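You operate a simulated robot arm through the tools that you are given. There is no shell and no other tool.

You run a simulated two-armed robot. Do the job below in one go: nothing can be reset, and whatever is moved stays where it is left.

Task
Finish the black laptop's base: proud feet pressed home, both pack latches locked.
Fine: the feet with the red and the blue dot stand proud.

Only the result counts: the job must be done as asked and must still hold three seconds after the hand-in. Knocking over, shifting, dropping, spilling or breaking anything else fails it.

Robot
Two 7-joint arms with two-finger parallel grippers on one trunk that stands fixed in place. Base frame: the origin is at the foot of the trunk, x ahead of it, y to its left, z up; the work surface is at about z = 78. Lengths are in cm, angles in rad, forces in N, time in s.
The left shoulder is at [11, 16.9, 141.1], the right one opposite. With the tool pointing down near the work surface each hand reaches from about 40 to 72 cm from the base axis, measured 20 degrees to its own side. Payload 1.57 kg a hand.
The TCP of each hand is the grasp point between the finger pads, 3 cm short of the fingertips. In the tool frame z runs along the fingers and y along their closing line. The gripper opens to 8 cm. The fingers are 1.7 cm wide and 1.2 cm thick; the gripper's body (4 by 8.2 cm) begins 8 cm behind the TCP.
Orientation is told as [roll, pitch, yaw] about the base's x, y, z axes, in that order, counted from this pose: with the fingers straight down and closing along the base's y, the tool's x points along the base's -x, its y along +y and its z along -z.

Tools
- The arms move only by the tool step_arm. It takes "left_series", "right_series" or both (then of equal length, played together; a hand with none holds still); each is a list of rows, each a list of 6 numbers: the shift along the base's x, y, z in m, then the turn, a rotation vector about the base's x, y, z in rad. In form: [[x, y, z, rx, ry, rz], ...]. A call has 1 to 20 rows; each row is the pose to reach, as a shift and turn from the pose commanded when the call began. "left_grip" and "right_grip" are, for a hand that has rows, the opening in per cent of the stroke, from 0 (shut) to 100 (fully open), set as the call begins (left out, the last holds). Each row takes 0.2 s and may step no farther than 5 cm and 0.15 rad from the row before; otherwise, or with a gripper value out of range, the whole call is refused. A pose out of reach is approached as far as the arm can. The call stops where the force on the tool passes 40 N (or 10 N more than at its start, if that is more) or the arm is blocked; 0.2 s more then pass. The fingers move at their own pace (about 7.2 cm/s each) and stop on an object; they squeeze with about 22 N. The grip force told is the motor's: it shows also when the fingers shut on nothing. Time passes only in rows, and 0.2 s behind the last, so rows that repeat a pose let the fingers close. It gives the time, the measured TCP pose, the force on the tool (base axes), the opening and the grip force at its end, in the units of the frame above (readings bear some noise), with the torque about the TCP (base axes, N m) and any sound that the robot's microphone picked up, and new pictures: "views" is both (left out), scene, wrist or none (wrist: the cameras of the hands that moved).
- Cameras (640 x 400 px; columns grow to the right, rows downward): "scene" is now at [15.02, -3.59, 160.13]; the picture's right is [-0.36, -0.93, 0.00], its down [-0.69, 0.27, -0.67] and it looks along [0.62, -0.24, -0.74] (base axes); focal length 362 px, centre (320, 200). "left" rides on the left gripper at [7.2, 0.7, -12.2] in its tool frame; the picture's right is [-0.09, 1.00, 0.00], its down [-0.84, -0.08, -0.54] and it looks along [-0.54, -0.05, 0.84] (tool axes); focal length 238 px, centre (320, 200). "right" rides on the right gripper at [7.2, -0.6, -12.2] in its tool frame; the picture's right is [0.09, 1.00, 0.00], its down [-0.84, 0.08, -0.54] and it looks along [-0.54, 0.05, 0.84] (tool axes); focal length 238 px, centre (320, 200). There is no depth. A picture from a camera that has moved, and an enlarged one, comes with that camera's place and axes in the base frame and with its lens. The place of the scene camera against the robot may be out by one fixed shift of up to 1.2 cm in any direction.
- slide_trunk(by): slides the trunk up (or, below 0, down) by that many cm; the arms and the scene camera ride with it, the base frame stays. It gives what a move gives, with no picture.
- aim_head(pan, tilt): turns the head with the scene camera to pan (to the left, within 1.501 rad either way) and tilt (down, from -0.506 to 1.204), counted from straight ahead of the robot. It gives what a move gives, and a new picture of the scene camera.
- enlarge(camera, box): a new picture of the part [left, top, right, bottom] of that camera's present view, enlarged. No time passes.
- finish_job(): hands the job in; it is judged then, once.

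Places have to be worked out from the pictures, the camera data and where the tool is seen. Open the grippers and draw the arms clear of the work before you hand the job in, unless the task says otherwise.

The tools are called after "Emit:" as a command line: name --argument value ..., lists and objects as JSON in quotes. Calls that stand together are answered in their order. step_arm: Moves the arms, as the interface text tells. Its arguments: {"type":"object","properties":{"left_series":{"type":"array","items":{"type":"array","items":{"type":"number"}}},"left_grip":{"type":"number"},"right_series":{"type":"array","items":{"type":"array","items":{"type":"number"}}},"right_grip":{"type":"number"},"views":{"type":"string","enum":["both","scene","wrist","none"]}},"required":[]} The other tools are called the same way: slide_trunk (by) moves the trunk up or down; aim_head (pan, tilt) turns the head that bears the scene camera; enlarge (camera, box) takes an enlarged picture of a part of a camera's view; finish_job () hands the job in.

At the start:

```text
time_s: 0.0
left_tcp_pos: [64.22, -0.11, 114.07]
left_tool_rot: [0.0, 0.0, 0.0]
left_ft_force: [-0.4, 0.2, -0.3]
left_torque: [0.02, -0.03, 0.0]
left_width: 8.0
left_gripper_force: 0.1
right_tcp_pos: [46.57, -57.23, 109.13]
right_tool_rot: [0.001, -0.002, -0.001]
right_ft_force: [0.3, -0.1, 0.8]
right_torque: [0.0, -0.04, -0.02]
right_width: 7.98
right_gripper_force: 0.1
trunk travel left (down, up): [-72.5, 16.5]
head pan, tilt (commanded): [-0.372, 0.84]
```

scene: 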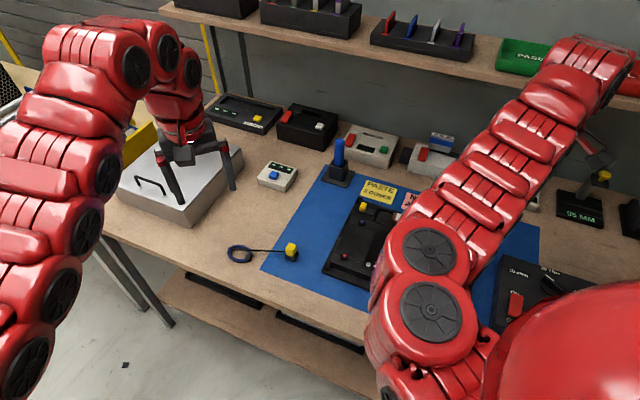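
right: 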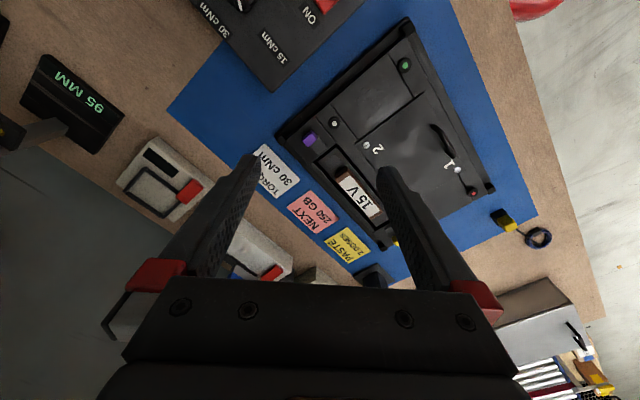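
left: 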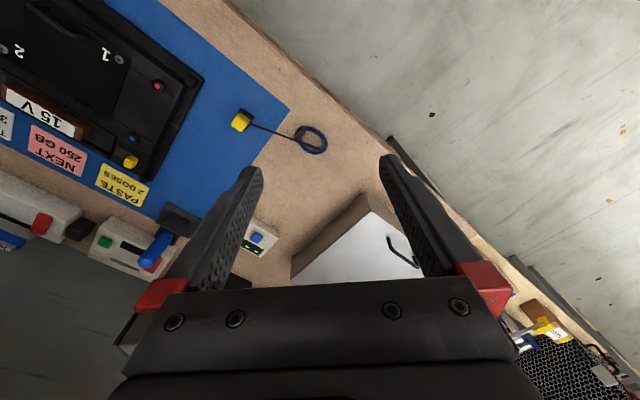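

The right wrist camera sees the laptop base lying open on a blue mat. I'll enlarge that view to find the feet, the latches and the battery pack.

Emit:
enlarge --camera "right" --box '[260, 0, 560, 280]'

Emit:
enlarge --camera "left" --box '[0, 0, 320, 240]'

Emit:
enlarge --camera "scene" --box '[200, 80, 560, 340]'

```text
1.43 times, centred on (410, 140) of right
camera zoom: at [39.48, -57.95, 121.17], right [-0.09, 1.0, 0.0], down [0.84, 0.08, 0.54], along [0.54, 0.05, -0.84], focal length 340 px, centre (191, 286)
```

zoom: 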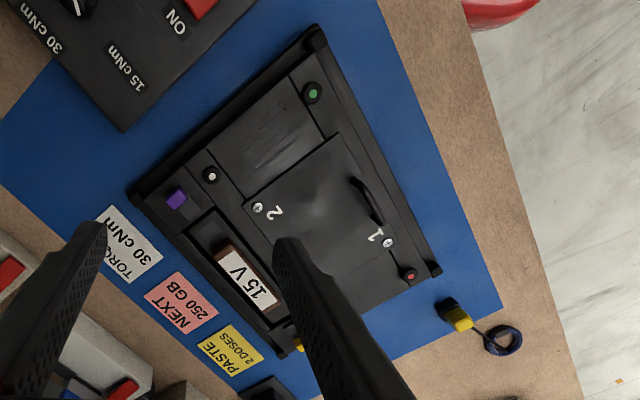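

```text
1.67 times, centred on (160, 120) of left
camera zoom: at [57.09, 0.68, 126.22], right [0.09, 1.0, 0.0], down [0.84, -0.08, 0.54], along [0.54, -0.05, -0.84], focal length 397 px, centre (587, 333)
```

zoom: 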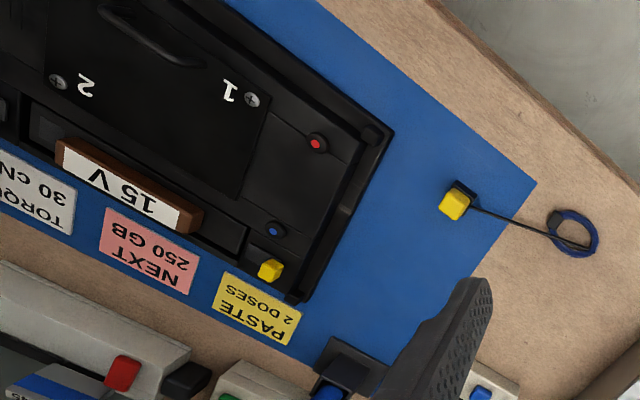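

```text
1.54 times, centred on (380, 210) of scene
camera zoom: at [15.02, -3.59, 160.13], right [-0.36, -0.93, 0.0], down [-0.69, 0.27, -0.67], along [0.62, -0.24, -0.74], focal length 558 px, centre (228, 185)
```

zoom: 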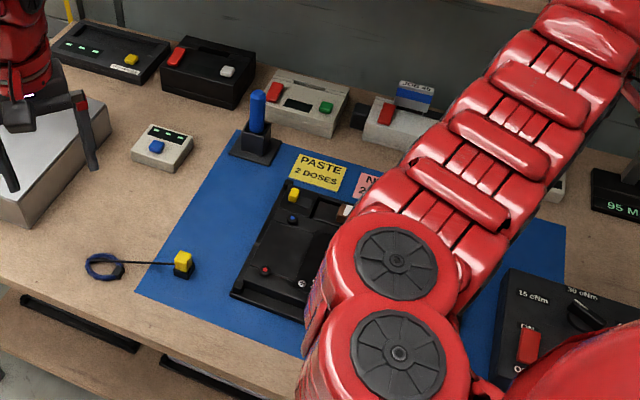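

The left and right views put the yellow latch near [73, -38, 83] and the purple one near [52, -58, 83]. The red-dot foot is near [60, -27, 82] and the blue one near [68, -36, 82]. I'll bring the right hand closer, staying high, to look at the latches and feet.

Emit:
step_arm --right_series '[[0.01, 0.04, -0.01, 0, 0, 0], [0.02, 0.08, -0.02, 0, 0, 0], [0.03, 0.12, -0.04, 0, 0, 0], [0.03, 0.15, -0.05, 0, 0, 0], [0.03, 0.15, -0.05, 0, 0, 0]]' --right_grip 0 --views "both"

```text
time_s: 1.2
left_tcp_pos: [64.13, -0.31, 114.2]
left_tool_rot: [0.002, 0.0, -0.002]
left_ft_force: [-0.3, 0.4, 0.2]
left_torque: [0.04, -0.04, 0.01]
left_width: 7.99
left_gripper_force: 0.1
right_tcp_pos: [54.81, -46.07, 109.38]
right_tool_rot: [-0.01, 0.01, 0.0]
right_ft_force: [0.1, -0.9, -0.1]
right_torque: [0.05, -0.02, -0.01]
right_width: 0.0
right_gripper_force: 21.7
right hand out of reach, approached as far as the arm can: row 1, 2, 3, 4, 5
trunk travel left (down, up): [-72.5, 16.5]
head pan, tilt (commanded): [-0.372, 0.84]
camera scene: at [14.85, -3.93, 160.14], right [-0.36, -0.93, 0.0], down [-0.69, 0.27, -0.67], along [0.62, -0.24, -0.74], focal length 362 px, centre (320, 200)
camera right: at [47.71, -46.62, 121.59], right [-0.09, 1.0, -0.01], down [0.84, 0.08, 0.53], along [0.53, 0.04, -0.85], focal length 238 px, centre (320, 200)
```

scene: 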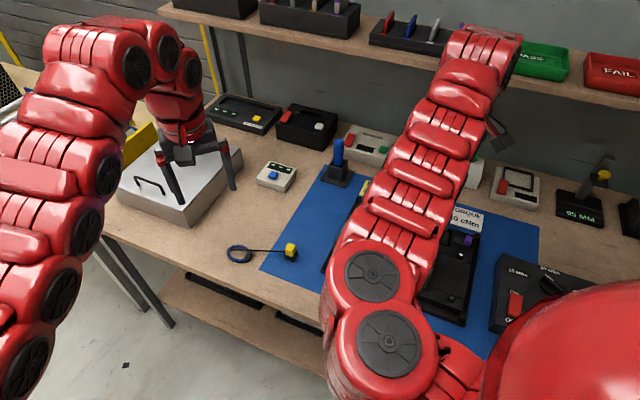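
right: 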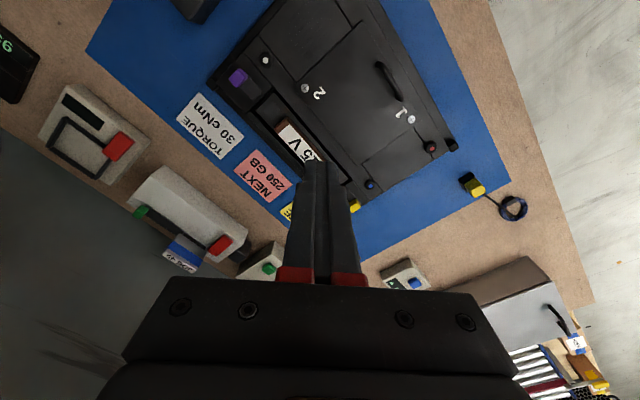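

The right hand hit its near limit at this height: [49.6, -42, 104] was too close to the shoulder. The laptop lies rather far out, so lowering the trunk should bring it within reach. I'll lower it 10 cm first, since nothing tall stands under either hand.

Emit:
slide_trunk --by -10

```text
time_s: 2.5
left_tcp_pos: [64.24, -0.16, 104.16]
left_tool_rot: [0.001, -0.001, 0.0]
left_ft_force: [1.3, -0.3, -0.4]
left_torque: [-0.01, 0.02, 0.03]
left_width: 8.02
left_gripper_force: 0.2
right_tcp_pos: [54.81, -45.93, 99.41]
right_tool_rot: [-0.013, 0.011, 0.0]
right_ft_force: [0.5, 0.2, 0.8]
right_torque: [-0.01, 0.02, 0.01]
right_width: 0.0
right_gripper_force: 21.6
trunk travel left (down, up): [-62.5, 26.5]
head pan, tilt (commanded): [-0.372, 0.84]
```

The trunk came down cleanly. I'll take a new right wrist picture and look at the laptop from this nearer height.

Emit:
enlarge --camera "right" --box '[180, 0, 500, 200]'

Emit:
enlarge --camera "left" --box '[0, 0, 240, 180]'

Emit:
enlarge --camera "scene" --box '[300, 130, 620, 330]'

```text
2.00 times, centred on (340, 100) of right
camera zoom: at [47.84, -46.35, 111.65], right [-0.09, 1.0, -0.01], down [0.84, 0.08, 0.53], along [0.53, 0.04, -0.85], focal length 477 px, centre (280, 400)
```

zoom: 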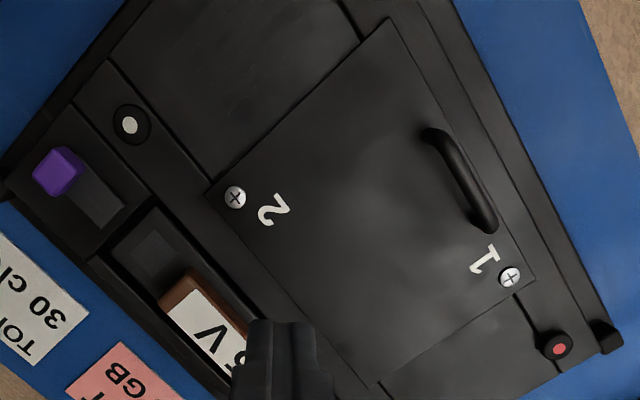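

```text
2.22 times, centred on (120, 90) of left
camera zoom: at [57.08, 0.71, 116.24], right [0.09, 1.0, 0.0], down [0.84, -0.08, 0.54], along [0.54, -0.05, -0.84], focal length 530 px, centre (764, 444)
```

zoom: 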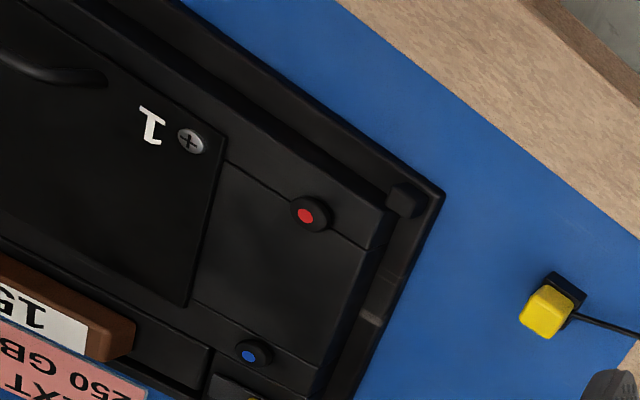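

```text
2.00 times, centred on (460, 230) of scene
camera zoom: at [15.0, -3.56, 150.14], right [-0.36, -0.93, 0.0], down [-0.69, 0.27, -0.67], along [0.62, -0.24, -0.74], focal length 725 px, centre (40, 140)
```

zoom: 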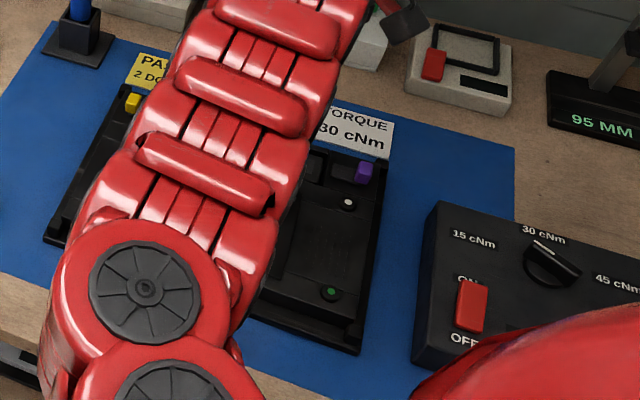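

The laptop sits in a cradle. The purple knob stands at the outer end of a short grey track that leads toward the 15 V pack. I'll lift the right hand a little and swing it outward so I can see the whole latch row close up.

Emit:
step_arm --right_series '[[0.03, -0.02, 0.02, 0, 0, 0], [0.05, -0.05, 0.05, 0, 0, 0], [0.05, -0.08, 0.05, 0, 0, 0], [0.05, -0.08, 0.05, 0, 0, 0]]' --views "wrist"

```text
time_s: 3.5
left_tcp_pos: [64.24, -0.02, 104.12]
left_tool_rot: [0.001, 0.0, -0.001]
left_ft_force: [-0.6, 0.0, 0.4]
left_torque: [0.0, 0.02, 0.0]
left_width: 8.01
left_gripper_force: 0.2
right_tcp_pos: [59.74, -53.09, 104.37]
right_tool_rot: [-0.015, 0.01, 0.001]
right_ft_force: [-0.5, 0.6, 0.3]
right_torque: [0.0, 0.03, -0.03]
right_width: 0.0
right_gripper_force: 21.6
right hand out of reach, approached as far as the arm can: row 3, 4
trunk travel left (down, up): [-62.5, 26.5]
head pan, tilt (commanded): [-0.372, 0.84]
camera right: at [52.68, -53.6, 116.6], right [-0.09, 1.0, -0.01], down [0.84, 0.09, 0.53], along [0.53, 0.04, -0.85], focal length 238 px, centre (320, 200)
```

right: 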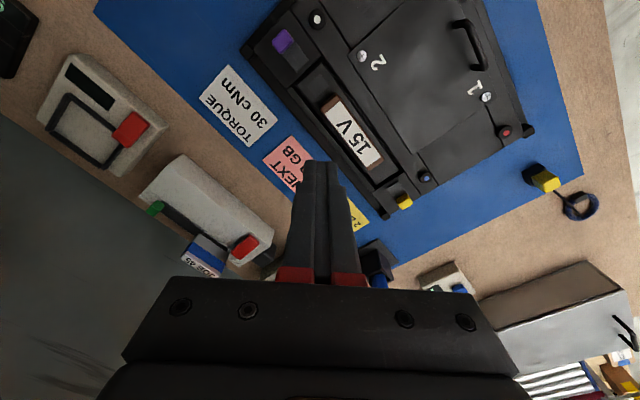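

The shift counts from the pose actually reached, which is useful to know. From here the whole latch row shows, so I'll enlarge it.

Emit:
enlarge --camera "right" --box '[240, 0, 430, 120]'

Emit:
enlarge --camera "right" --box '[340, 90, 540, 220]'

```text
3.33 times, centred on (335, 60) of right
camera zoom: at [52.68, -53.6, 116.6], right [-0.09, 1.0, -0.01], down [0.84, 0.09, 0.53], along [0.53, 0.04, -0.85], focal length 794 px, centre (270, 667)
```

zoom: 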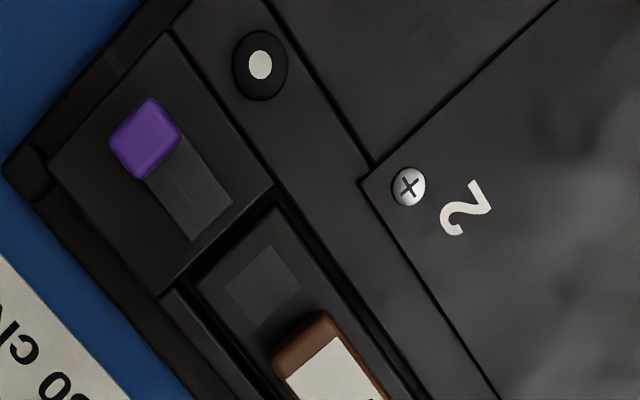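

```text
3.08 times, centred on (440, 155) of right
camera zoom: at [52.68, -53.6, 116.6], right [-0.09, 1.0, -0.01], down [0.84, 0.09, 0.53], along [0.53, 0.04, -0.85], focal length 733 px, centre (-49, 338)
```

zoom: 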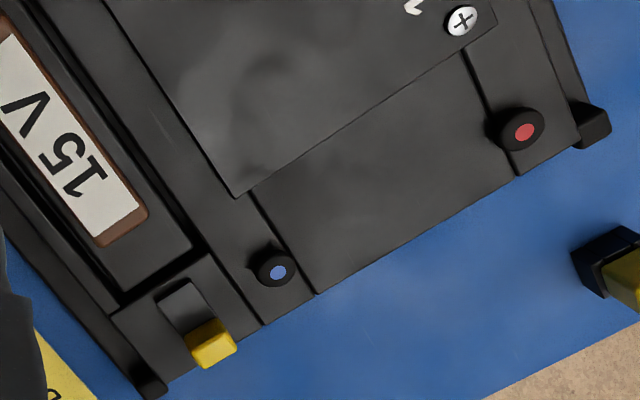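

Both knobs sit at the outer ends of their tracks, away from the pack, so both look unlocked and need sliding inward. Stereo gives the red dot at [60.2, -26.7, 82.7] and the blue at [68.2, -35.7, 82.8]. I'll move above the blue foot at a safe height to test reach.

Emit:
step_arm --right_series '[[0.02, 0.04, -0.02, 0, 0, 0], [0.04, 0.08, -0.04, 0, 0, 0], [0.06, 0.12, -0.06, 0, 0, 0], [0.07, 0.15, -0.08, 0, 0, 0], [0.084, 0.175, -0.1, 0, 0, 0], [0.084, 0.175, -0.12, 0, 0, 0], [0.084, 0.175, -0.12, 0, 0, 0]]' --views "both"

```text
time_s: 5.1
left_tcp_pos: [64.21, -0.06, 104.13]
left_tool_rot: [0.0, 0.0, -0.001]
left_ft_force: [0.4, -0.3, -0.4]
left_torque: [-0.05, 0.01, 0.01]
left_width: 7.99
left_gripper_force: 0.1
right_tcp_pos: [67.63, -35.7, 92.34]
right_tool_rot: [-0.013, 0.011, -0.001]
right_ft_force: [-0.2, -0.3, -1.3]
right_torque: [-0.02, 0.0, -0.02]
right_width: 0.02
right_gripper_force: 21.3
trunk travel left (down, up): [-62.5, 26.5]
head pan, tilt (commanded): [-0.372, 0.84]
camera scene: at [14.99, -3.56, 150.13], right [-0.36, -0.93, 0.0], down [-0.69, 0.27, -0.67], along [0.62, -0.24, -0.74], focal length 362 px, centre (320, 200)
camera right: at [60.7, -36.15, 104.58], right [-0.09, 1.0, -0.01], down [0.84, 0.08, 0.53], along [0.53, 0.04, -0.85], focal length 238 px, centre (320, 200)
```

scene: 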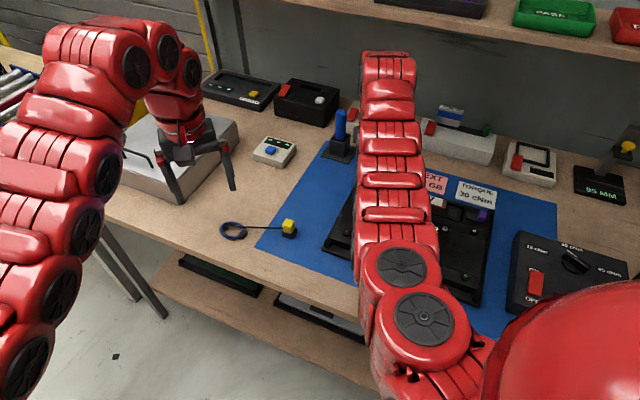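
right: 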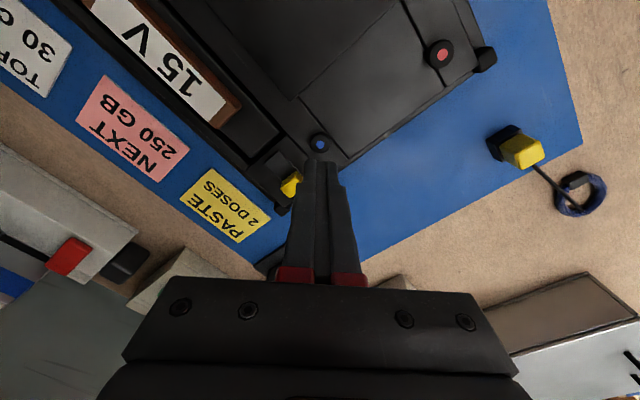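

Blue reprojects to about [67.9, -35.8], which agrees, and the hand reaches here without trouble. I'll enlarge to see the yellow latch and both feet before pressing.

Emit:
enlarge --camera "right" --box '[230, 100, 390, 220]'

Emit:
enlarge --camera "right" --box '[380, 0, 520, 100]'

Emit:
enlarge --camera "scene" --box '[400, 180, 560, 320]'

```text
3.33 times, centred on (310, 160) of right
camera zoom: at [60.7, -36.15, 104.58], right [-0.09, 1.0, -0.01], down [0.84, 0.08, 0.53], along [0.53, 0.04, -0.85], focal length 794 px, centre (353, 333)
```

zoom: 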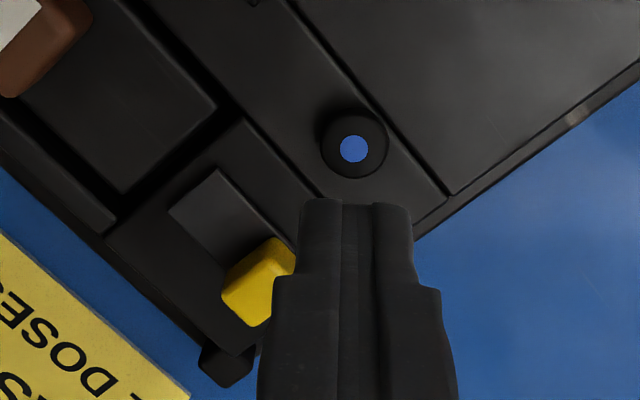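

```text
4.00 times, centred on (450, 50) of right
camera zoom: at [60.7, -36.15, 104.58], right [-0.09, 1.0, -0.01], down [0.84, 0.08, 0.53], along [0.53, 0.04, -0.85], focal length 953 px, centre (-200, 800)
```

zoom: 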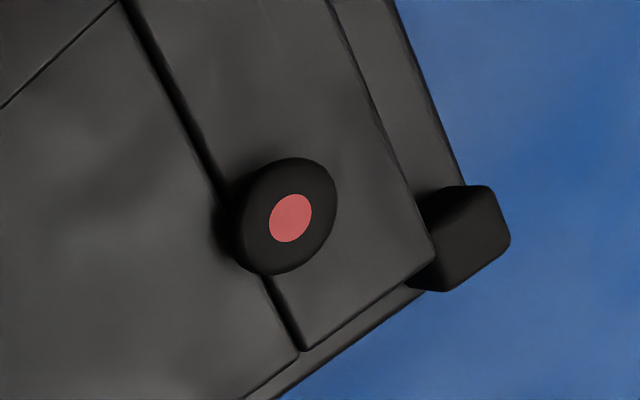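

```text
2.86 times, centred on (480, 250) of scene
camera zoom: at [14.99, -3.56, 150.13], right [-0.36, -0.93, 0.0], down [-0.69, 0.27, -0.67], along [0.62, -0.24, -0.74], focal length 1035 px, centre (-137, 57)
```

zoom: 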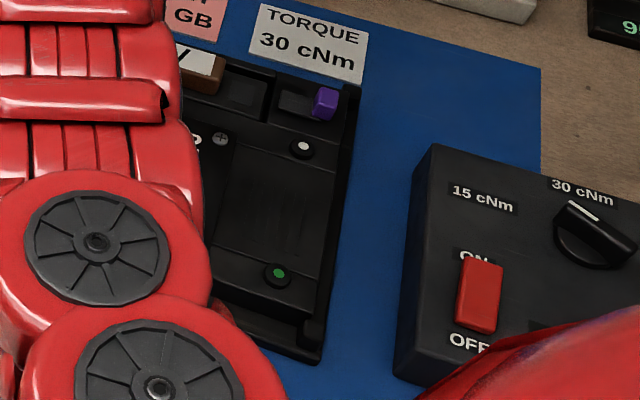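

The blue foot shows a raised black rim about 1.8 cm across, and the red foot clearly stands proud. I'll lower the closed fingertips to just above the blue foot, TCP about [68.1, -35.7, 87].

Emit:
step_arm --right_series '[[0.004, 0.0, -0.02, 0.013, -0.011, 0], [0.004, 0.0, -0.04, 0.013, -0.011, 0], [0.004, 0.0, -0.053, 0.013, -0.011, 0], [0.004, 0.0, -0.053, 0.013, -0.011, 0]]' --right_grip 0 --views "wrist"

Emit:
enlarge --camera "right" --box '[240, 80, 400, 200]'

```text
time_s: 6.1
left_tcp_pos: [64.28, 0.03, 104.05]
left_tool_rot: [0.0, 0.001, 0.0]
left_ft_force: [0.9, 0.1, 0.0]
left_torque: [0.03, -0.02, -0.02]
left_width: 7.99
left_gripper_force: 0.1
right_tcp_pos: [68.35, -35.61, 87.13]
right_tool_rot: [-0.002, 0.0, -0.001]
right_ft_force: [-0.1, 0.3, -0.4]
right_torque: [0.02, -0.02, -0.02]
right_width: 0.0
right_gripper_force: 21.4
trunk travel left (down, up): [-62.5, 26.5]
head pan, tilt (commanded): [-0.372, 0.84]
camera right: at [61.17, -36.27, 99.19], right [-0.09, 1.0, 0.0], down [0.84, 0.08, 0.54], along [0.54, 0.05, -0.84], focal length 238 px, centre (320, 200)
```

right: 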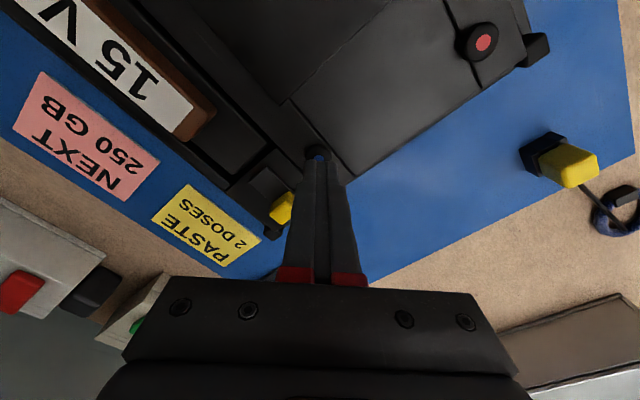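

```text
3.33 times, centred on (320, 140) of right
camera zoom: at [61.17, -36.27, 99.19], right [-0.09, 1.0, 0.0], down [0.84, 0.08, 0.54], along [0.54, 0.05, -0.84], focal length 794 px, centre (320, 400)
```

zoom: 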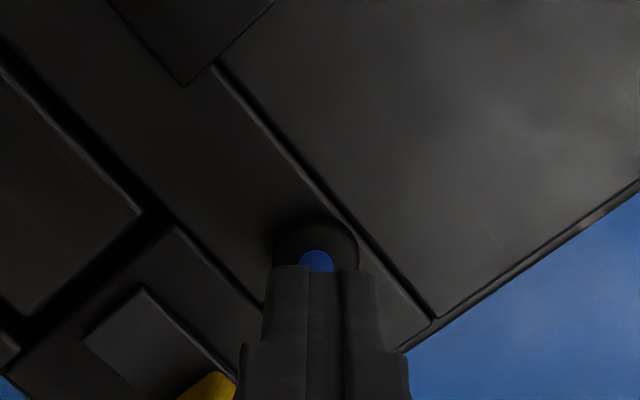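

The fingertips are right over the blue foot, with the dot just peeking out ahead of them. I'll press straight down in small steps and watch the force and sound.

Emit:
step_arm --right_series '[[-0.001, 0.0, -0.006, 0, 0, 0], [-0.001, 0.0, -0.01, 0, 0, 0], [-0.001, 0.0, -0.012, 0, 0, 0], [-0.001, 0.0, -0.014, 0, 0, 0], [-0.001, 0.0, -0.016, 0, 0, 0]]' --views "wrist"

```text
time_s: 7.3
left_tcp_pos: [64.2, -0.15, 104.08]
left_tool_rot: [0.0, 0.0, -0.002]
left_ft_force: [0.9, 0.7, 0.0]
left_torque: [0.01, 0.05, -0.03]
left_width: 8.03
left_gripper_force: 0.1
right_tcp_pos: [68.19, -35.74, 85.3]
right_tool_rot: [-0.001, -0.001, 0.0]
right_ft_force: [0.4, -0.5, 0.2]
right_torque: [0.0, -0.01, 0.0]
right_width: 0.0
right_gripper_force: 20.7
trunk travel left (down, up): [-62.5, 26.5]
head pan, tilt (commanded): [-0.372, 0.84]
camera right: at [61.06, -36.34, 97.36], right [-0.09, 1.0, 0.0], down [0.84, 0.08, 0.54], along [0.54, 0.05, -0.84], focal length 238 px, centre (320, 200)
```

right: 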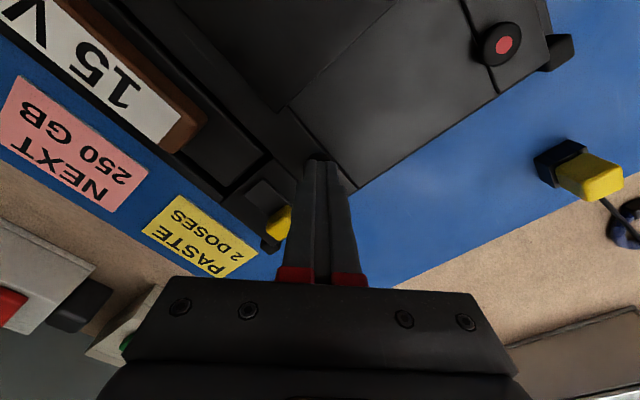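

There's no contact yet at TCP z 85.3, with the tips at about 82.3. I'll keep going in small steps.

Emit:
step_arm --right_series '[[0, 0, -0.001, 0, 0, 0], [0, 0, -0.002, 0, 0, 0], [0, 0, -0.003, 0, 0, 0], [0, 0, -0.004, 0, 0, 0], [0, 0, -0.005, 0, 0, 0]]' --views "none"

```text
time_s: 8.5
left_tcp_pos: [64.11, -0.01, 104.24]
left_tool_rot: [0.0, -0.001, -0.001]
left_ft_force: [0.4, -0.1, 0.3]
left_torque: [0.01, 0.04, -0.01]
left_width: 8.0
left_gripper_force: 0.1
right_tcp_pos: [68.3, -35.62, 85.05]
right_tool_rot: [-0.003, -0.006, 0.001]
right_ft_force: [0.6, 0.4, 23.3]
right_torque: [0.0, 0.08, -0.07]
right_width: 0.0
right_gripper_force: 21.5
trunk travel left (down, up): [-62.5, 26.5]
head pan, tilt (commanded): [-0.372, 0.84]
```

The tips are on the foot now: 23 N upward at TCP z 85.05. I'll press on in 1 mm steps.

Emit:
step_arm --right_series '[[0, 0, -0.001, 0, 0, 0], [0, 0, -0.002, 0, 0, 0], [0, 0, -0.003, 0, 0, 0], [0, 0, -0.003, 0, 0, 0]]' --views "none"

```text
time_s: 9.3
left_tcp_pos: [63.67, 0.12, 104.28]
left_tool_rot: [-0.003, -0.005, 0.0]
left_ft_force: [0.6, -1.0, -0.2]
left_torque: [-0.02, -0.02, 0.0]
left_width: 8.02
left_gripper_force: 0.1
right_tcp_pos: [68.21, -35.66, 85.06]
right_tool_rot: [-0.004, -0.012, 0.0]
right_ft_force: [-9.8, 3.0, 25.6]
right_torque: [0.08, 0.43, -0.04]
right_width: 0.0
right_gripper_force: 21.3
trunk travel left (down, up): [-62.5, 26.5]
head pan, tilt (commanded): [-0.372, 0.84]
stopped in row 4 (right hand): the force on the tool passed its limit at 41 N (the readings are from after the stop); the commanded pose is now the measured one
```

The force passed 41 N at z 85.06 with no sound heard. I'll lift off and see how the blue foot stands now.

Emit:
step_arm --right_series '[[0, 0, 0.02, 0.004, 0.012, 0], [-0.01, 0, 0.05, 0.004, 0.012, 0], [-0.02, 0, 0.075, 0.004, 0.012, 0], [-0.02, 0, 0.075, 0.004, 0.012, 0]]' --views "wrist"

Emit:
enlarge --camera "right" --box '[260, 80, 420, 200]'

Emit:
enlarge --camera "left" --box '[0, 0, 200, 180]'

```text
time_s: 10.3
left_tcp_pos: [64.14, -0.11, 104.21]
left_tool_rot: [0.0, 0.0, 0.0]
left_ft_force: [1.0, -0.3, 0.9]
left_torque: [0.01, 0.02, 0.0]
left_width: 7.99
left_gripper_force: 0.1
right_tcp_pos: [66.5, -35.74, 92.35]
right_tool_rot: [0.003, 0.008, 0.0]
right_ft_force: [1.1, 0.0, -0.8]
right_torque: [-0.01, 0.0, -0.01]
right_width: 0.01
right_gripper_force: 21.2
trunk travel left (down, up): [-62.5, 26.5]
head pan, tilt (commanded): [-0.372, 0.84]
camera right: at [59.46, -36.5, 104.47], right [-0.09, 1.0, 0.0], down [0.84, 0.08, 0.54], along [0.53, 0.05, -0.84], focal length 238 px, centre (320, 200)
```

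right: 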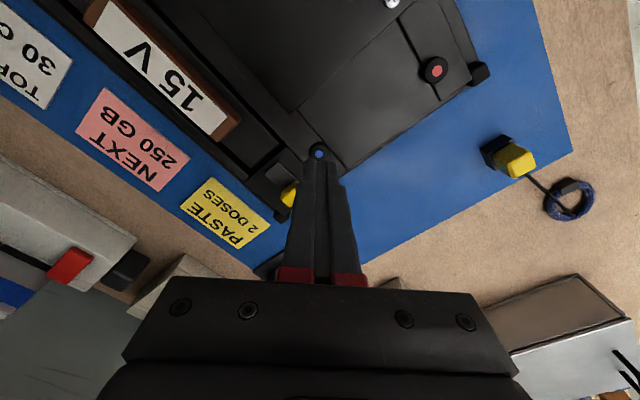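

```text
3.33 times, centred on (340, 140) of right
camera zoom: at [59.46, -36.5, 104.47], right [-0.09, 1.0, 0.0], down [0.84, 0.08, 0.54], along [0.53, 0.05, -0.84], focal length 794 px, centre (253, 400)
```

zoom: 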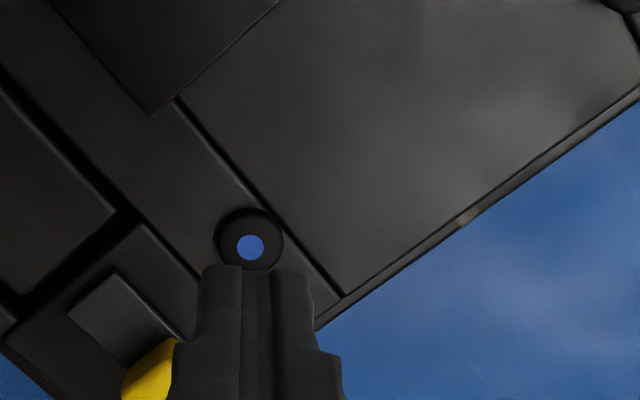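

```text
2.22 times, centred on (100, 90) of left
camera zoom: at [57.07, 0.6, 116.23], right [0.09, 1.0, 0.0], down [0.84, -0.08, 0.54], along [0.54, -0.05, -0.84], focal length 530 px, centre (809, 444)
```

zoom: 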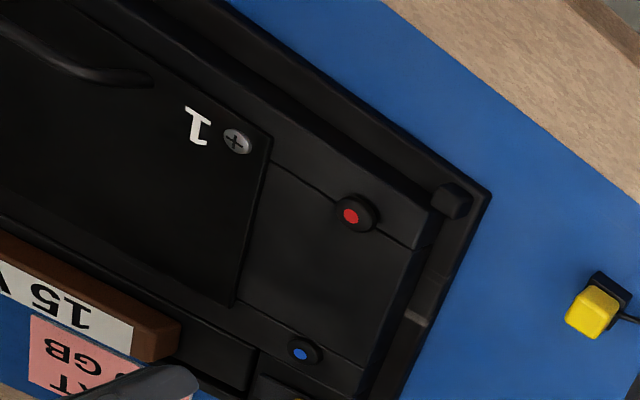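

In the left view the blue dot moved about 6 px while the red one stayed put. That matches the blue foot sinking about 0.5 cm to z≈82.1, so it looks pressed home. Next I go above the red foot.

Emit:
step_arm --right_series '[[-0.02, 0.03, 0.0, -0.003, -0.008, 0], [-0.04, 0.06, 0.0, -0.003, -0.008, 0], [-0.062, 0.09, 0.0, -0.003, -0.008, 0], [-0.062, 0.09, -0.03, -0.003, -0.008, 0], [-0.062, 0.09, -0.05, -0.003, -0.008, 0], [-0.062, 0.09, -0.05, -0.003, -0.008, 0]]' --views "both"

Emit:
enlarge --camera "right" --box '[240, 80, 400, 200]'

Emit:
enlarge --camera "scene" --box '[400, 180, 560, 320]'

```text
time_s: 11.7
left_tcp_pos: [64.16, -0.03, 104.04]
left_tool_rot: [-0.001, -0.001, 0.0]
left_ft_force: [-0.4, 0.2, -0.2]
left_torque: [-0.02, -0.01, -0.02]
left_width: 8.0
left_gripper_force: 0.0
right_tcp_pos: [62.05, -27.08, 86.16]
right_tool_rot: [-0.003, -0.003, 0.0]
right_ft_force: [-0.5, 0.2, 0.4]
right_torque: [-0.01, -0.04, -0.01]
right_width: 0.0
right_gripper_force: 21.7
right hand out of reach, approached as far as the arm can: row 2, 3, 4, 5, 6
trunk travel left (down, up): [-62.5, 26.5]
head pan, tilt (commanded): [-0.372, 0.84]
camera scene: at [14.97, -3.49, 150.14], right [-0.36, -0.93, 0.0], down [-0.69, 0.27, -0.67], along [0.62, -0.24, -0.74], focal length 362 px, centre (320, 200)
camera right: at [54.96, -27.76, 98.34], right [-0.09, 1.0, 0.0], down [0.84, 0.08, 0.54], along [0.54, 0.05, -0.84], focal length 238 px, centre (320, 200)
```

scene: 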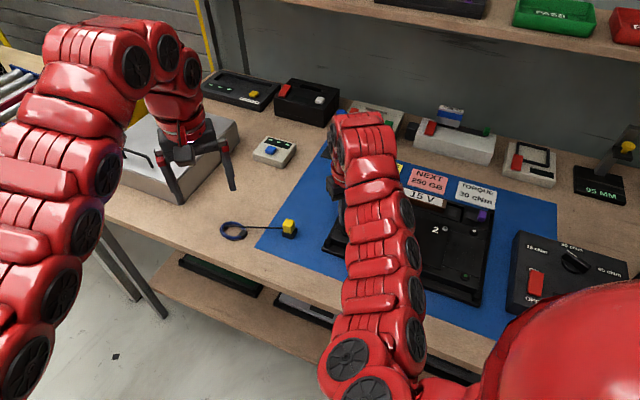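
right: 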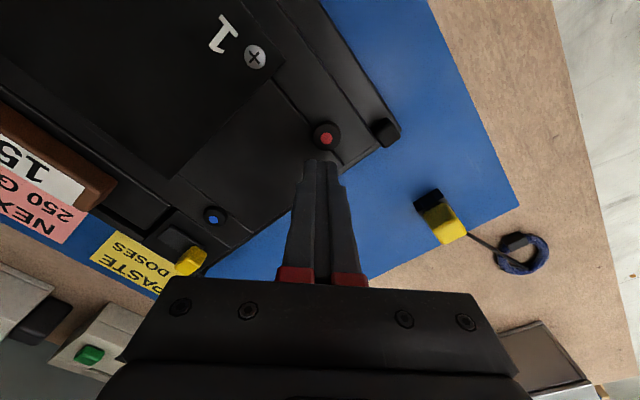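

```text
3.33 times, centred on (320, 140) of right
camera zoom: at [54.96, -27.76, 98.34], right [-0.09, 1.0, 0.0], down [0.84, 0.08, 0.54], along [0.54, 0.05, -0.84], focal length 794 px, centre (320, 400)
```

zoom: 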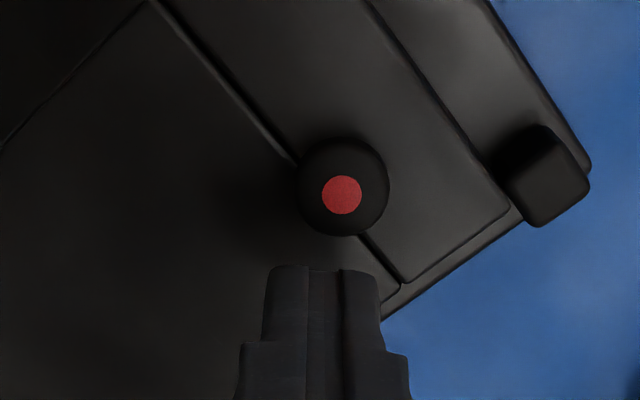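

```text
2.86 times, centred on (480, 250) of scene
camera zoom: at [14.97, -3.49, 150.14], right [-0.36, -0.93, 0.0], down [-0.69, 0.27, -0.67], along [0.62, -0.24, -0.74], focal length 1035 px, centre (-137, 57)
```

zoom: 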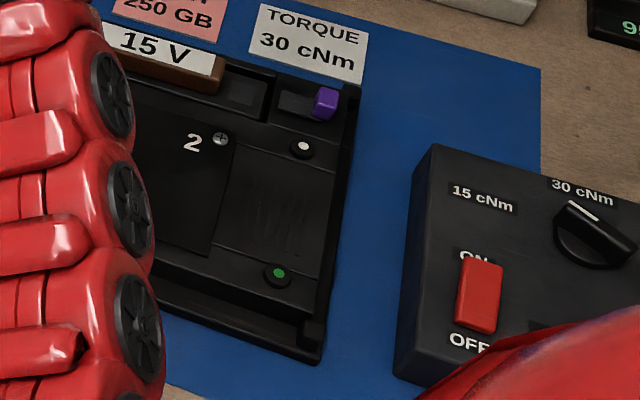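

The hand stopped at its near limit, about 2 cm short of red. Raising the trunk again should allow the closer pose. First I'll lift the hand a little, then slide the trunk up 8 cm.

Emit:
slide_trunk --by 8

```text
time_s: 12.9
left_tcp_pos: [64.29, -0.09, 112.03]
left_tool_rot: [0.0, -0.001, 0.0]
left_ft_force: [0.0, -0.2, 0.3]
left_torque: [-0.01, 0.0, -0.01]
left_width: 8.0
left_gripper_force: 0.0
right_tcp_pos: [62.22, -27.15, 94.08]
right_tool_rot: [-0.002, -0.001, -0.001]
right_ft_force: [-0.3, -0.3, 0.1]
right_torque: [-0.01, 0.02, -0.02]
right_width: 0.0
right_gripper_force: 21.7
trunk travel left (down, up): [-70.5, 18.5]
head pan, tilt (commanded): [-0.372, 0.84]
```

The trunk is up and the hand is at [62.2, -27.1, 94.1]. I'll go down first and then inward to sit over the red foot at [60.1, -26.8].

Emit:
step_arm --right_series '[[0.0, 0.0, -0.03, 0, 0, 0], [0.0, 0.0, -0.055, 0, 0, 0], [-0.01, 0.002, -0.065, 0, 0, 0], [-0.02, 0.003, -0.067, 0, 0, 0], [-0.02, 0.003, -0.067, 0, 0, 0]]' --views "wrist"

Emit:
enlarge --camera "right" --box '[240, 80, 400, 200]'

```text
time_s: 14.1
left_tcp_pos: [64.22, -0.08, 112.03]
left_tool_rot: [0.0, 0.0, -0.001]
left_ft_force: [0.6, 0.4, 0.5]
left_torque: [-0.01, -0.01, -0.03]
left_width: 7.98
left_gripper_force: 0.1
right_tcp_pos: [60.26, -26.8, 87.34]
right_tool_rot: [-0.002, -0.001, 0.0]
right_ft_force: [-0.1, 0.1, 0.2]
right_torque: [0.02, 0.03, -0.01]
right_width: 0.01
right_gripper_force: 21.7
trunk travel left (down, up): [-70.5, 18.5]
head pan, tilt (commanded): [-0.372, 0.84]
camera right: at [53.0, -27.41, 99.48], right [-0.09, 1.0, 0.0], down [0.84, 0.08, 0.54], along [0.54, 0.05, -0.84], focal length 238 px, centre (320, 200)
```

right: 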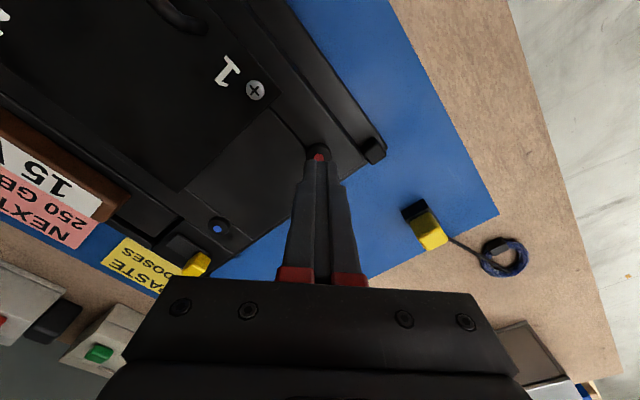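

```text
3.33 times, centred on (320, 140) of right
camera zoom: at [53.0, -27.41, 99.48], right [-0.09, 1.0, 0.0], down [0.84, 0.08, 0.54], along [0.54, 0.05, -0.84], focal length 794 px, centre (320, 400)
```

zoom: 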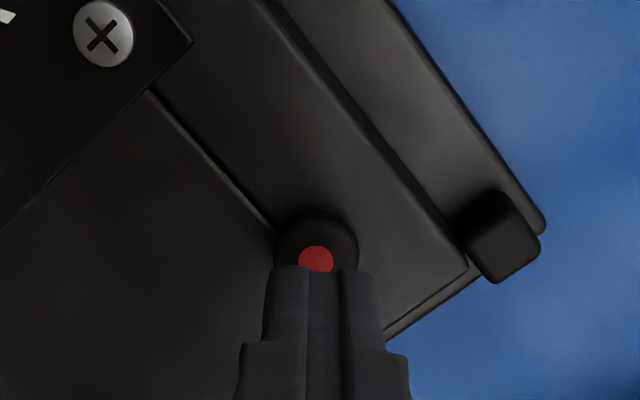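

The tips line up over the red dot just as they did over blue. I'll press down in fine steps.

Emit:
step_arm --right_series '[[-0.002, 0, -0.008, 0, 0, 0], [-0.002, 0, -0.013, 0, 0, 0], [-0.002, 0, -0.016, 0, 0, 0], [-0.002, 0, -0.018, 0, 0, 0], [-0.002, 0, -0.02, 0, 0, 0]]' --views "none"

```text
time_s: 15.3
left_tcp_pos: [64.19, -0.1, 111.98]
left_tool_rot: [-0.001, -0.001, 0.0]
left_ft_force: [0.7, -0.3, -0.6]
left_torque: [0.04, 0.02, 0.01]
left_width: 7.99
left_gripper_force: 0.1
right_tcp_pos: [59.91, -26.85, 85.53]
right_tool_rot: [-0.002, 0.0, -0.001]
right_ft_force: [-0.5, 0.3, 0.2]
right_torque: [0.0, 0.01, 0.0]
right_width: 0.0
right_gripper_force: 21.4
trunk travel left (down, up): [-70.5, 18.5]
head pan, tilt (commanded): [-0.372, 0.84]
```

There's still no contact at z 85.5. I'll continue down in 1 mm rows.

Emit:
step_arm --right_series '[[0, 0, -0.001, 0, 0, 0], [0, 0, -0.002, 0, 0, 0], [0, 0, -0.003, 0, 0, 0], [0, 0, -0.004, 0, 0, 0], [0, 0, -0.005, 0, 0, 0]]' --views "none"

```text
time_s: 16.5
left_tcp_pos: [64.29, -0.09, 112.08]
left_tool_rot: [0.0, -0.002, 0.001]
left_ft_force: [-0.8, -0.1, -0.3]
left_torque: [-0.01, 0.02, -0.01]
left_width: 8.01
left_gripper_force: 0.1
right_tcp_pos: [59.91, -27.03, 85.14]
right_tool_rot: [-0.003, -0.004, -0.002]
right_ft_force: [4.6, -2.4, 19.1]
right_torque: [-0.11, -0.04, -0.04]
right_width: 0.0
right_gripper_force: 21.0
trunk travel left (down, up): [-70.5, 18.5]
head pan, tilt (commanded): [-0.372, 0.84]
```

Contact, with 19 N at z 85.1. I'll press further until it bottoms out as blue did.

Emit:
step_arm --right_series '[[0, 0, -0.001, 0, 0, 0], [0, 0, -0.002, 0, 0, 0], [0, 0, -0.003, 0, 0, 0], [0, 0, -0.004, 0, 0, 0], [0, 0, -0.005, 0, 0, 0]]' --views "none"

```text
time_s: 17.2
left_tcp_pos: [63.83, -0.04, 112.28]
left_tool_rot: [-0.001, -0.002, -0.002]
left_ft_force: [-0.2, -0.6, 0.1]
left_torque: [0.03, 0.01, 0.0]
left_width: 7.98
left_gripper_force: 0.0
right_tcp_pos: [59.98, -26.99, 85.01]
right_tool_rot: [-0.006, -0.012, -0.002]
right_ft_force: [-6.8, 0.5, 23.9]
right_torque: [0.03, 0.33, 0.02]
right_width: 0.0
right_gripper_force: 21.2
trunk travel left (down, up): [-70.5, 18.5]
head pan, tilt (commanded): [-0.372, 0.84]
stopped in row 3 (right hand): the force on the tool passed its limit at 41 N (the readings are from after the stop); the commanded pose is now the measured one
```

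It bottomed out at z 85.0, the same as blue. I'll lift off and check the red foot from both wrist cameras.

Emit:
step_arm --right_series '[[0, 0, 0.02, 0.006, 0.012, 0.002], [0.01, -0.01, 0.05, 0.006, 0.012, 0.002], [0.03, -0.03, 0.075, 0.006, 0.012, 0.002], [0.04, -0.05, 0.09, 0.006, 0.012, 0.002], [0.04, -0.05, 0.09, 0.006, 0.012, 0.002]]' --views "wrist"

Emit:
enlarge --camera "right" --box '[280, 0, 480, 150]'

Emit:
enlarge --camera "left" --box '[0, 0, 240, 180]'

```text
time_s: 18.4
left_tcp_pos: [64.29, -0.01, 112.02]
left_tool_rot: [0.001, -0.001, -0.001]
left_ft_force: [-0.3, 0.3, 0.9]
left_torque: [-0.01, 0.01, 0.02]
left_width: 8.01
left_gripper_force: 0.0
right_tcp_pos: [64.14, -31.93, 93.63]
right_tool_rot: [0.001, 0.006, 0.002]
right_ft_force: [0.3, 0.0, 0.5]
right_torque: [0.01, 0.01, -0.03]
right_width: 0.02
right_gripper_force: 21.5
trunk travel left (down, up): [-70.5, 18.5]
head pan, tilt (commanded): [-0.372, 0.84]
camera right: at [56.96, -32.67, 105.67], right [-0.09, 1.0, 0.0], down [0.84, 0.08, 0.54], along [0.53, 0.05, -0.84], focal length 238 px, centre (320, 200)
```

right: 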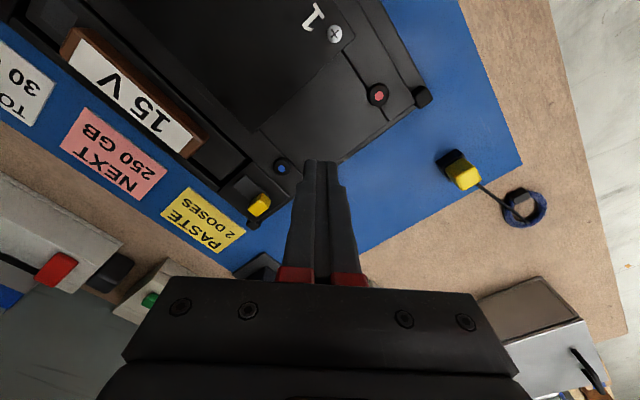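

```text
2.67 times, centred on (380, 75) of right
camera zoom: at [56.96, -32.67, 105.67], right [-0.09, 1.0, 0.0], down [0.84, 0.08, 0.54], along [0.53, 0.05, -0.84], focal length 636 px, centre (160, 533)
```

zoom: 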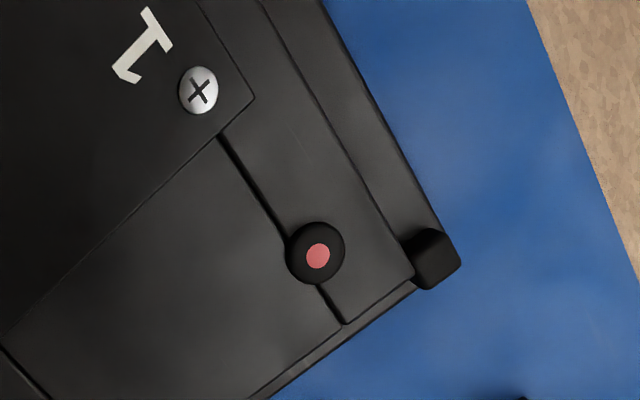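

```text
2.22 times, centred on (120, 90) of left
camera zoom: at [57.07, 0.71, 124.23], right [0.09, 1.0, 0.0], down [0.84, -0.08, 0.54], along [0.54, -0.05, -0.84], focal length 530 px, centre (764, 444)
```

zoom: 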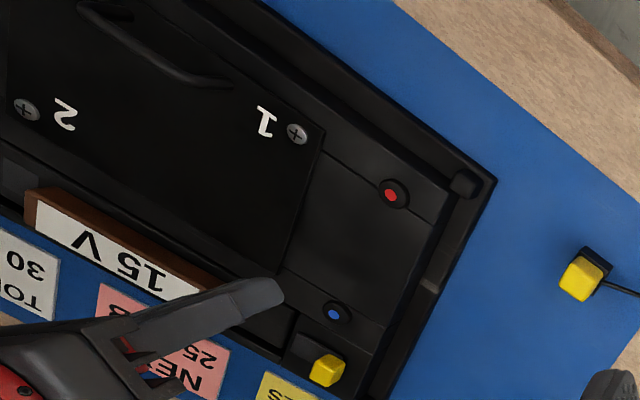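

Stereo now puts the red dot at z≈82.17, down from 82.65, so both feet have sunk about 0.5 cm to a hard stop. Now I'll study the yellow latch and its track up close from here.

Emit:
enlarge --camera "right" --box '[200, 140, 320, 230]'

Emit:
enlarge --camera "left" --box '[90, 100, 190, 200]'

Emit:
enlarge --camera "scene" --box '[320, 140, 520, 300]'

```text
4.44 times, centred on (260, 185) of right
camera zoom: at [56.96, -32.67, 105.67], right [-0.09, 1.0, 0.0], down [0.84, 0.08, 0.54], along [0.53, 0.05, -0.84], focal length 1059 px, centre (587, 267)
```

zoom: 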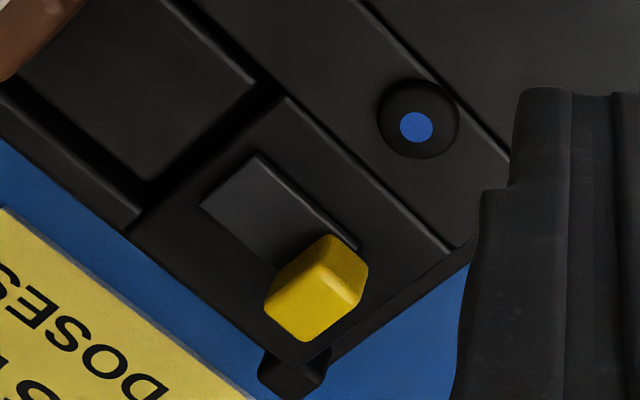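

```text
4.00 times, centred on (140, 150) of left
camera zoom: at [57.07, 0.71, 124.23], right [0.09, 1.0, 0.0], down [0.84, -0.08, 0.54], along [0.54, -0.05, -0.84], focal length 953 px, centre (1040, 400)
```

zoom: 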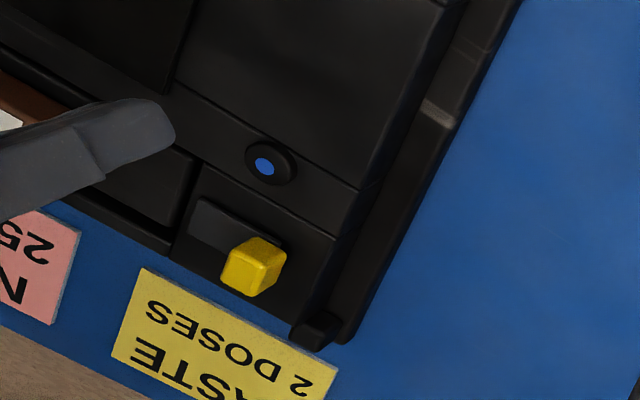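

```text
2.50 times, centred on (420, 220) of scene
camera zoom: at [15.0, -3.55, 158.13], right [-0.36, -0.93, 0.0], down [-0.69, 0.27, -0.67], along [0.62, -0.24, -0.74], focal length 906 px, centre (70, 150)
```

zoom: 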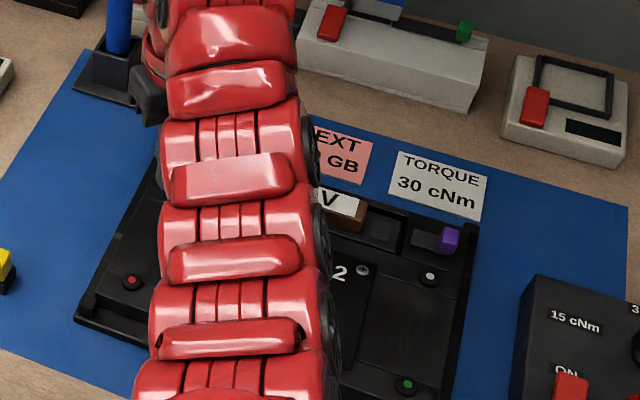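

Back-projecting the corners, the yellow knob's top face spans about 1.35 cm along the slide and 1.8 cm across, centred at [72.9, -38.4, 83.1]. Its grey plate runs inward, toward −x −y at 45°, on a surface near z 81.6. I'll push from the outer side with closed fingers yawed 45° and tilted outward for reach, starting with a high approach.

Emit:
step_arm --right_series '[[0.0157, -0.008, 0.01, -0.0163, -0.0395, 0.1302], [0.0313, -0.016, 0.015, -0.0327, -0.079, 0.2604], [0.047, -0.0245, 0.015, -0.049, -0.1185, 0.3906], [0.0627, -0.033, 0.01, -0.0654, -0.158, 0.5209], [0.0783, -0.041, 0.0, -0.0817, -0.1975, 0.6511], [0.094, -0.049, -0.015, -0.0981, -0.237, 0.7813], [0.094, -0.049, -0.015, -0.0981, -0.237, 0.7813]]' --right_grip 0 --views "both"

Emit:
enlarge --camera "right" --box '[220, 60, 420, 210]'

```text
time_s: 20.0
left_tcp_pos: [64.2, -0.04, 112.1]
left_tool_rot: [0.001, 0.001, 0.0]
left_ft_force: [-0.1, -0.1, 0.3]
left_torque: [-0.01, 0.0, 0.0]
left_width: 8.0
left_gripper_force: 0.1
right_tcp_pos: [73.49, -36.69, 92.25]
right_tool_rot: [-0.178, -0.17, 0.803]
right_ft_force: [0.4, 0.7, 0.3]
right_torque: [0.0, 0.01, 0.0]
right_width: 0.0
right_gripper_force: 21.1
trunk travel left (down, up): [-70.5, 18.5]
head pan, tilt (commanded): [-0.372, 0.84]
camera scene: at [14.99, -3.54, 158.13], right [-0.36, -0.93, 0.0], down [-0.69, 0.27, -0.67], along [0.62, -0.24, -0.74], focal length 362 px, centre (320, 200)
camera right: at [66.05, -42.29, 102.97], right [-0.75, 0.64, -0.19], down [0.39, 0.65, 0.65], along [0.54, 0.42, -0.73], focal length 238 px, centre (320, 200)
```

scene: 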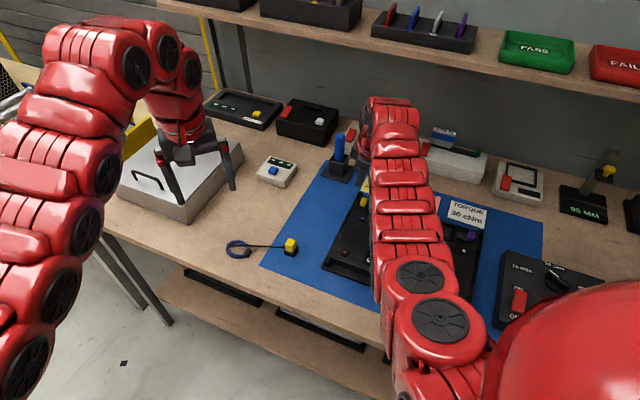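
right: 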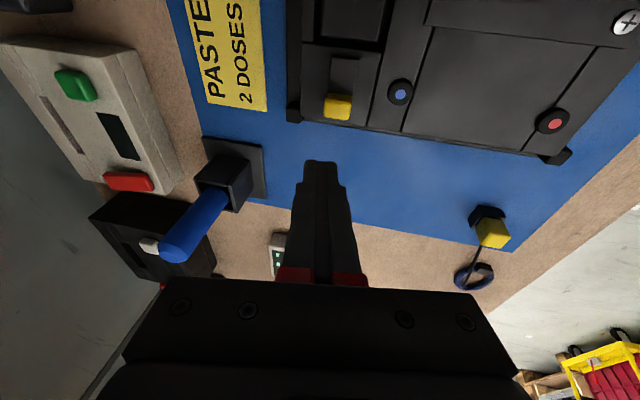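

```text
2.67 times, centred on (320, 135) of right
camera zoom: at [66.05, -42.29, 102.97], right [-0.75, 0.64, -0.19], down [0.39, 0.65, 0.65], along [0.54, 0.42, -0.73], focal length 636 px, centre (320, 373)
```

zoom: 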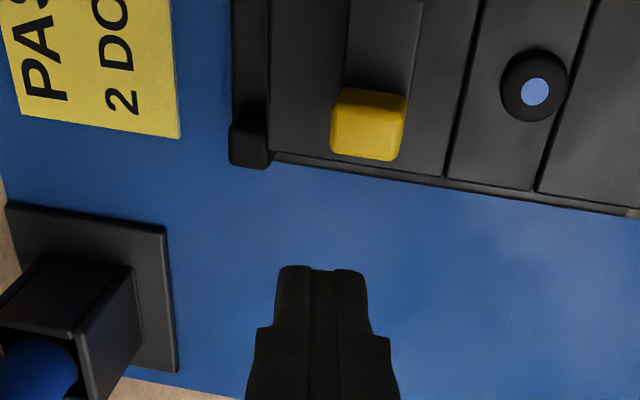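

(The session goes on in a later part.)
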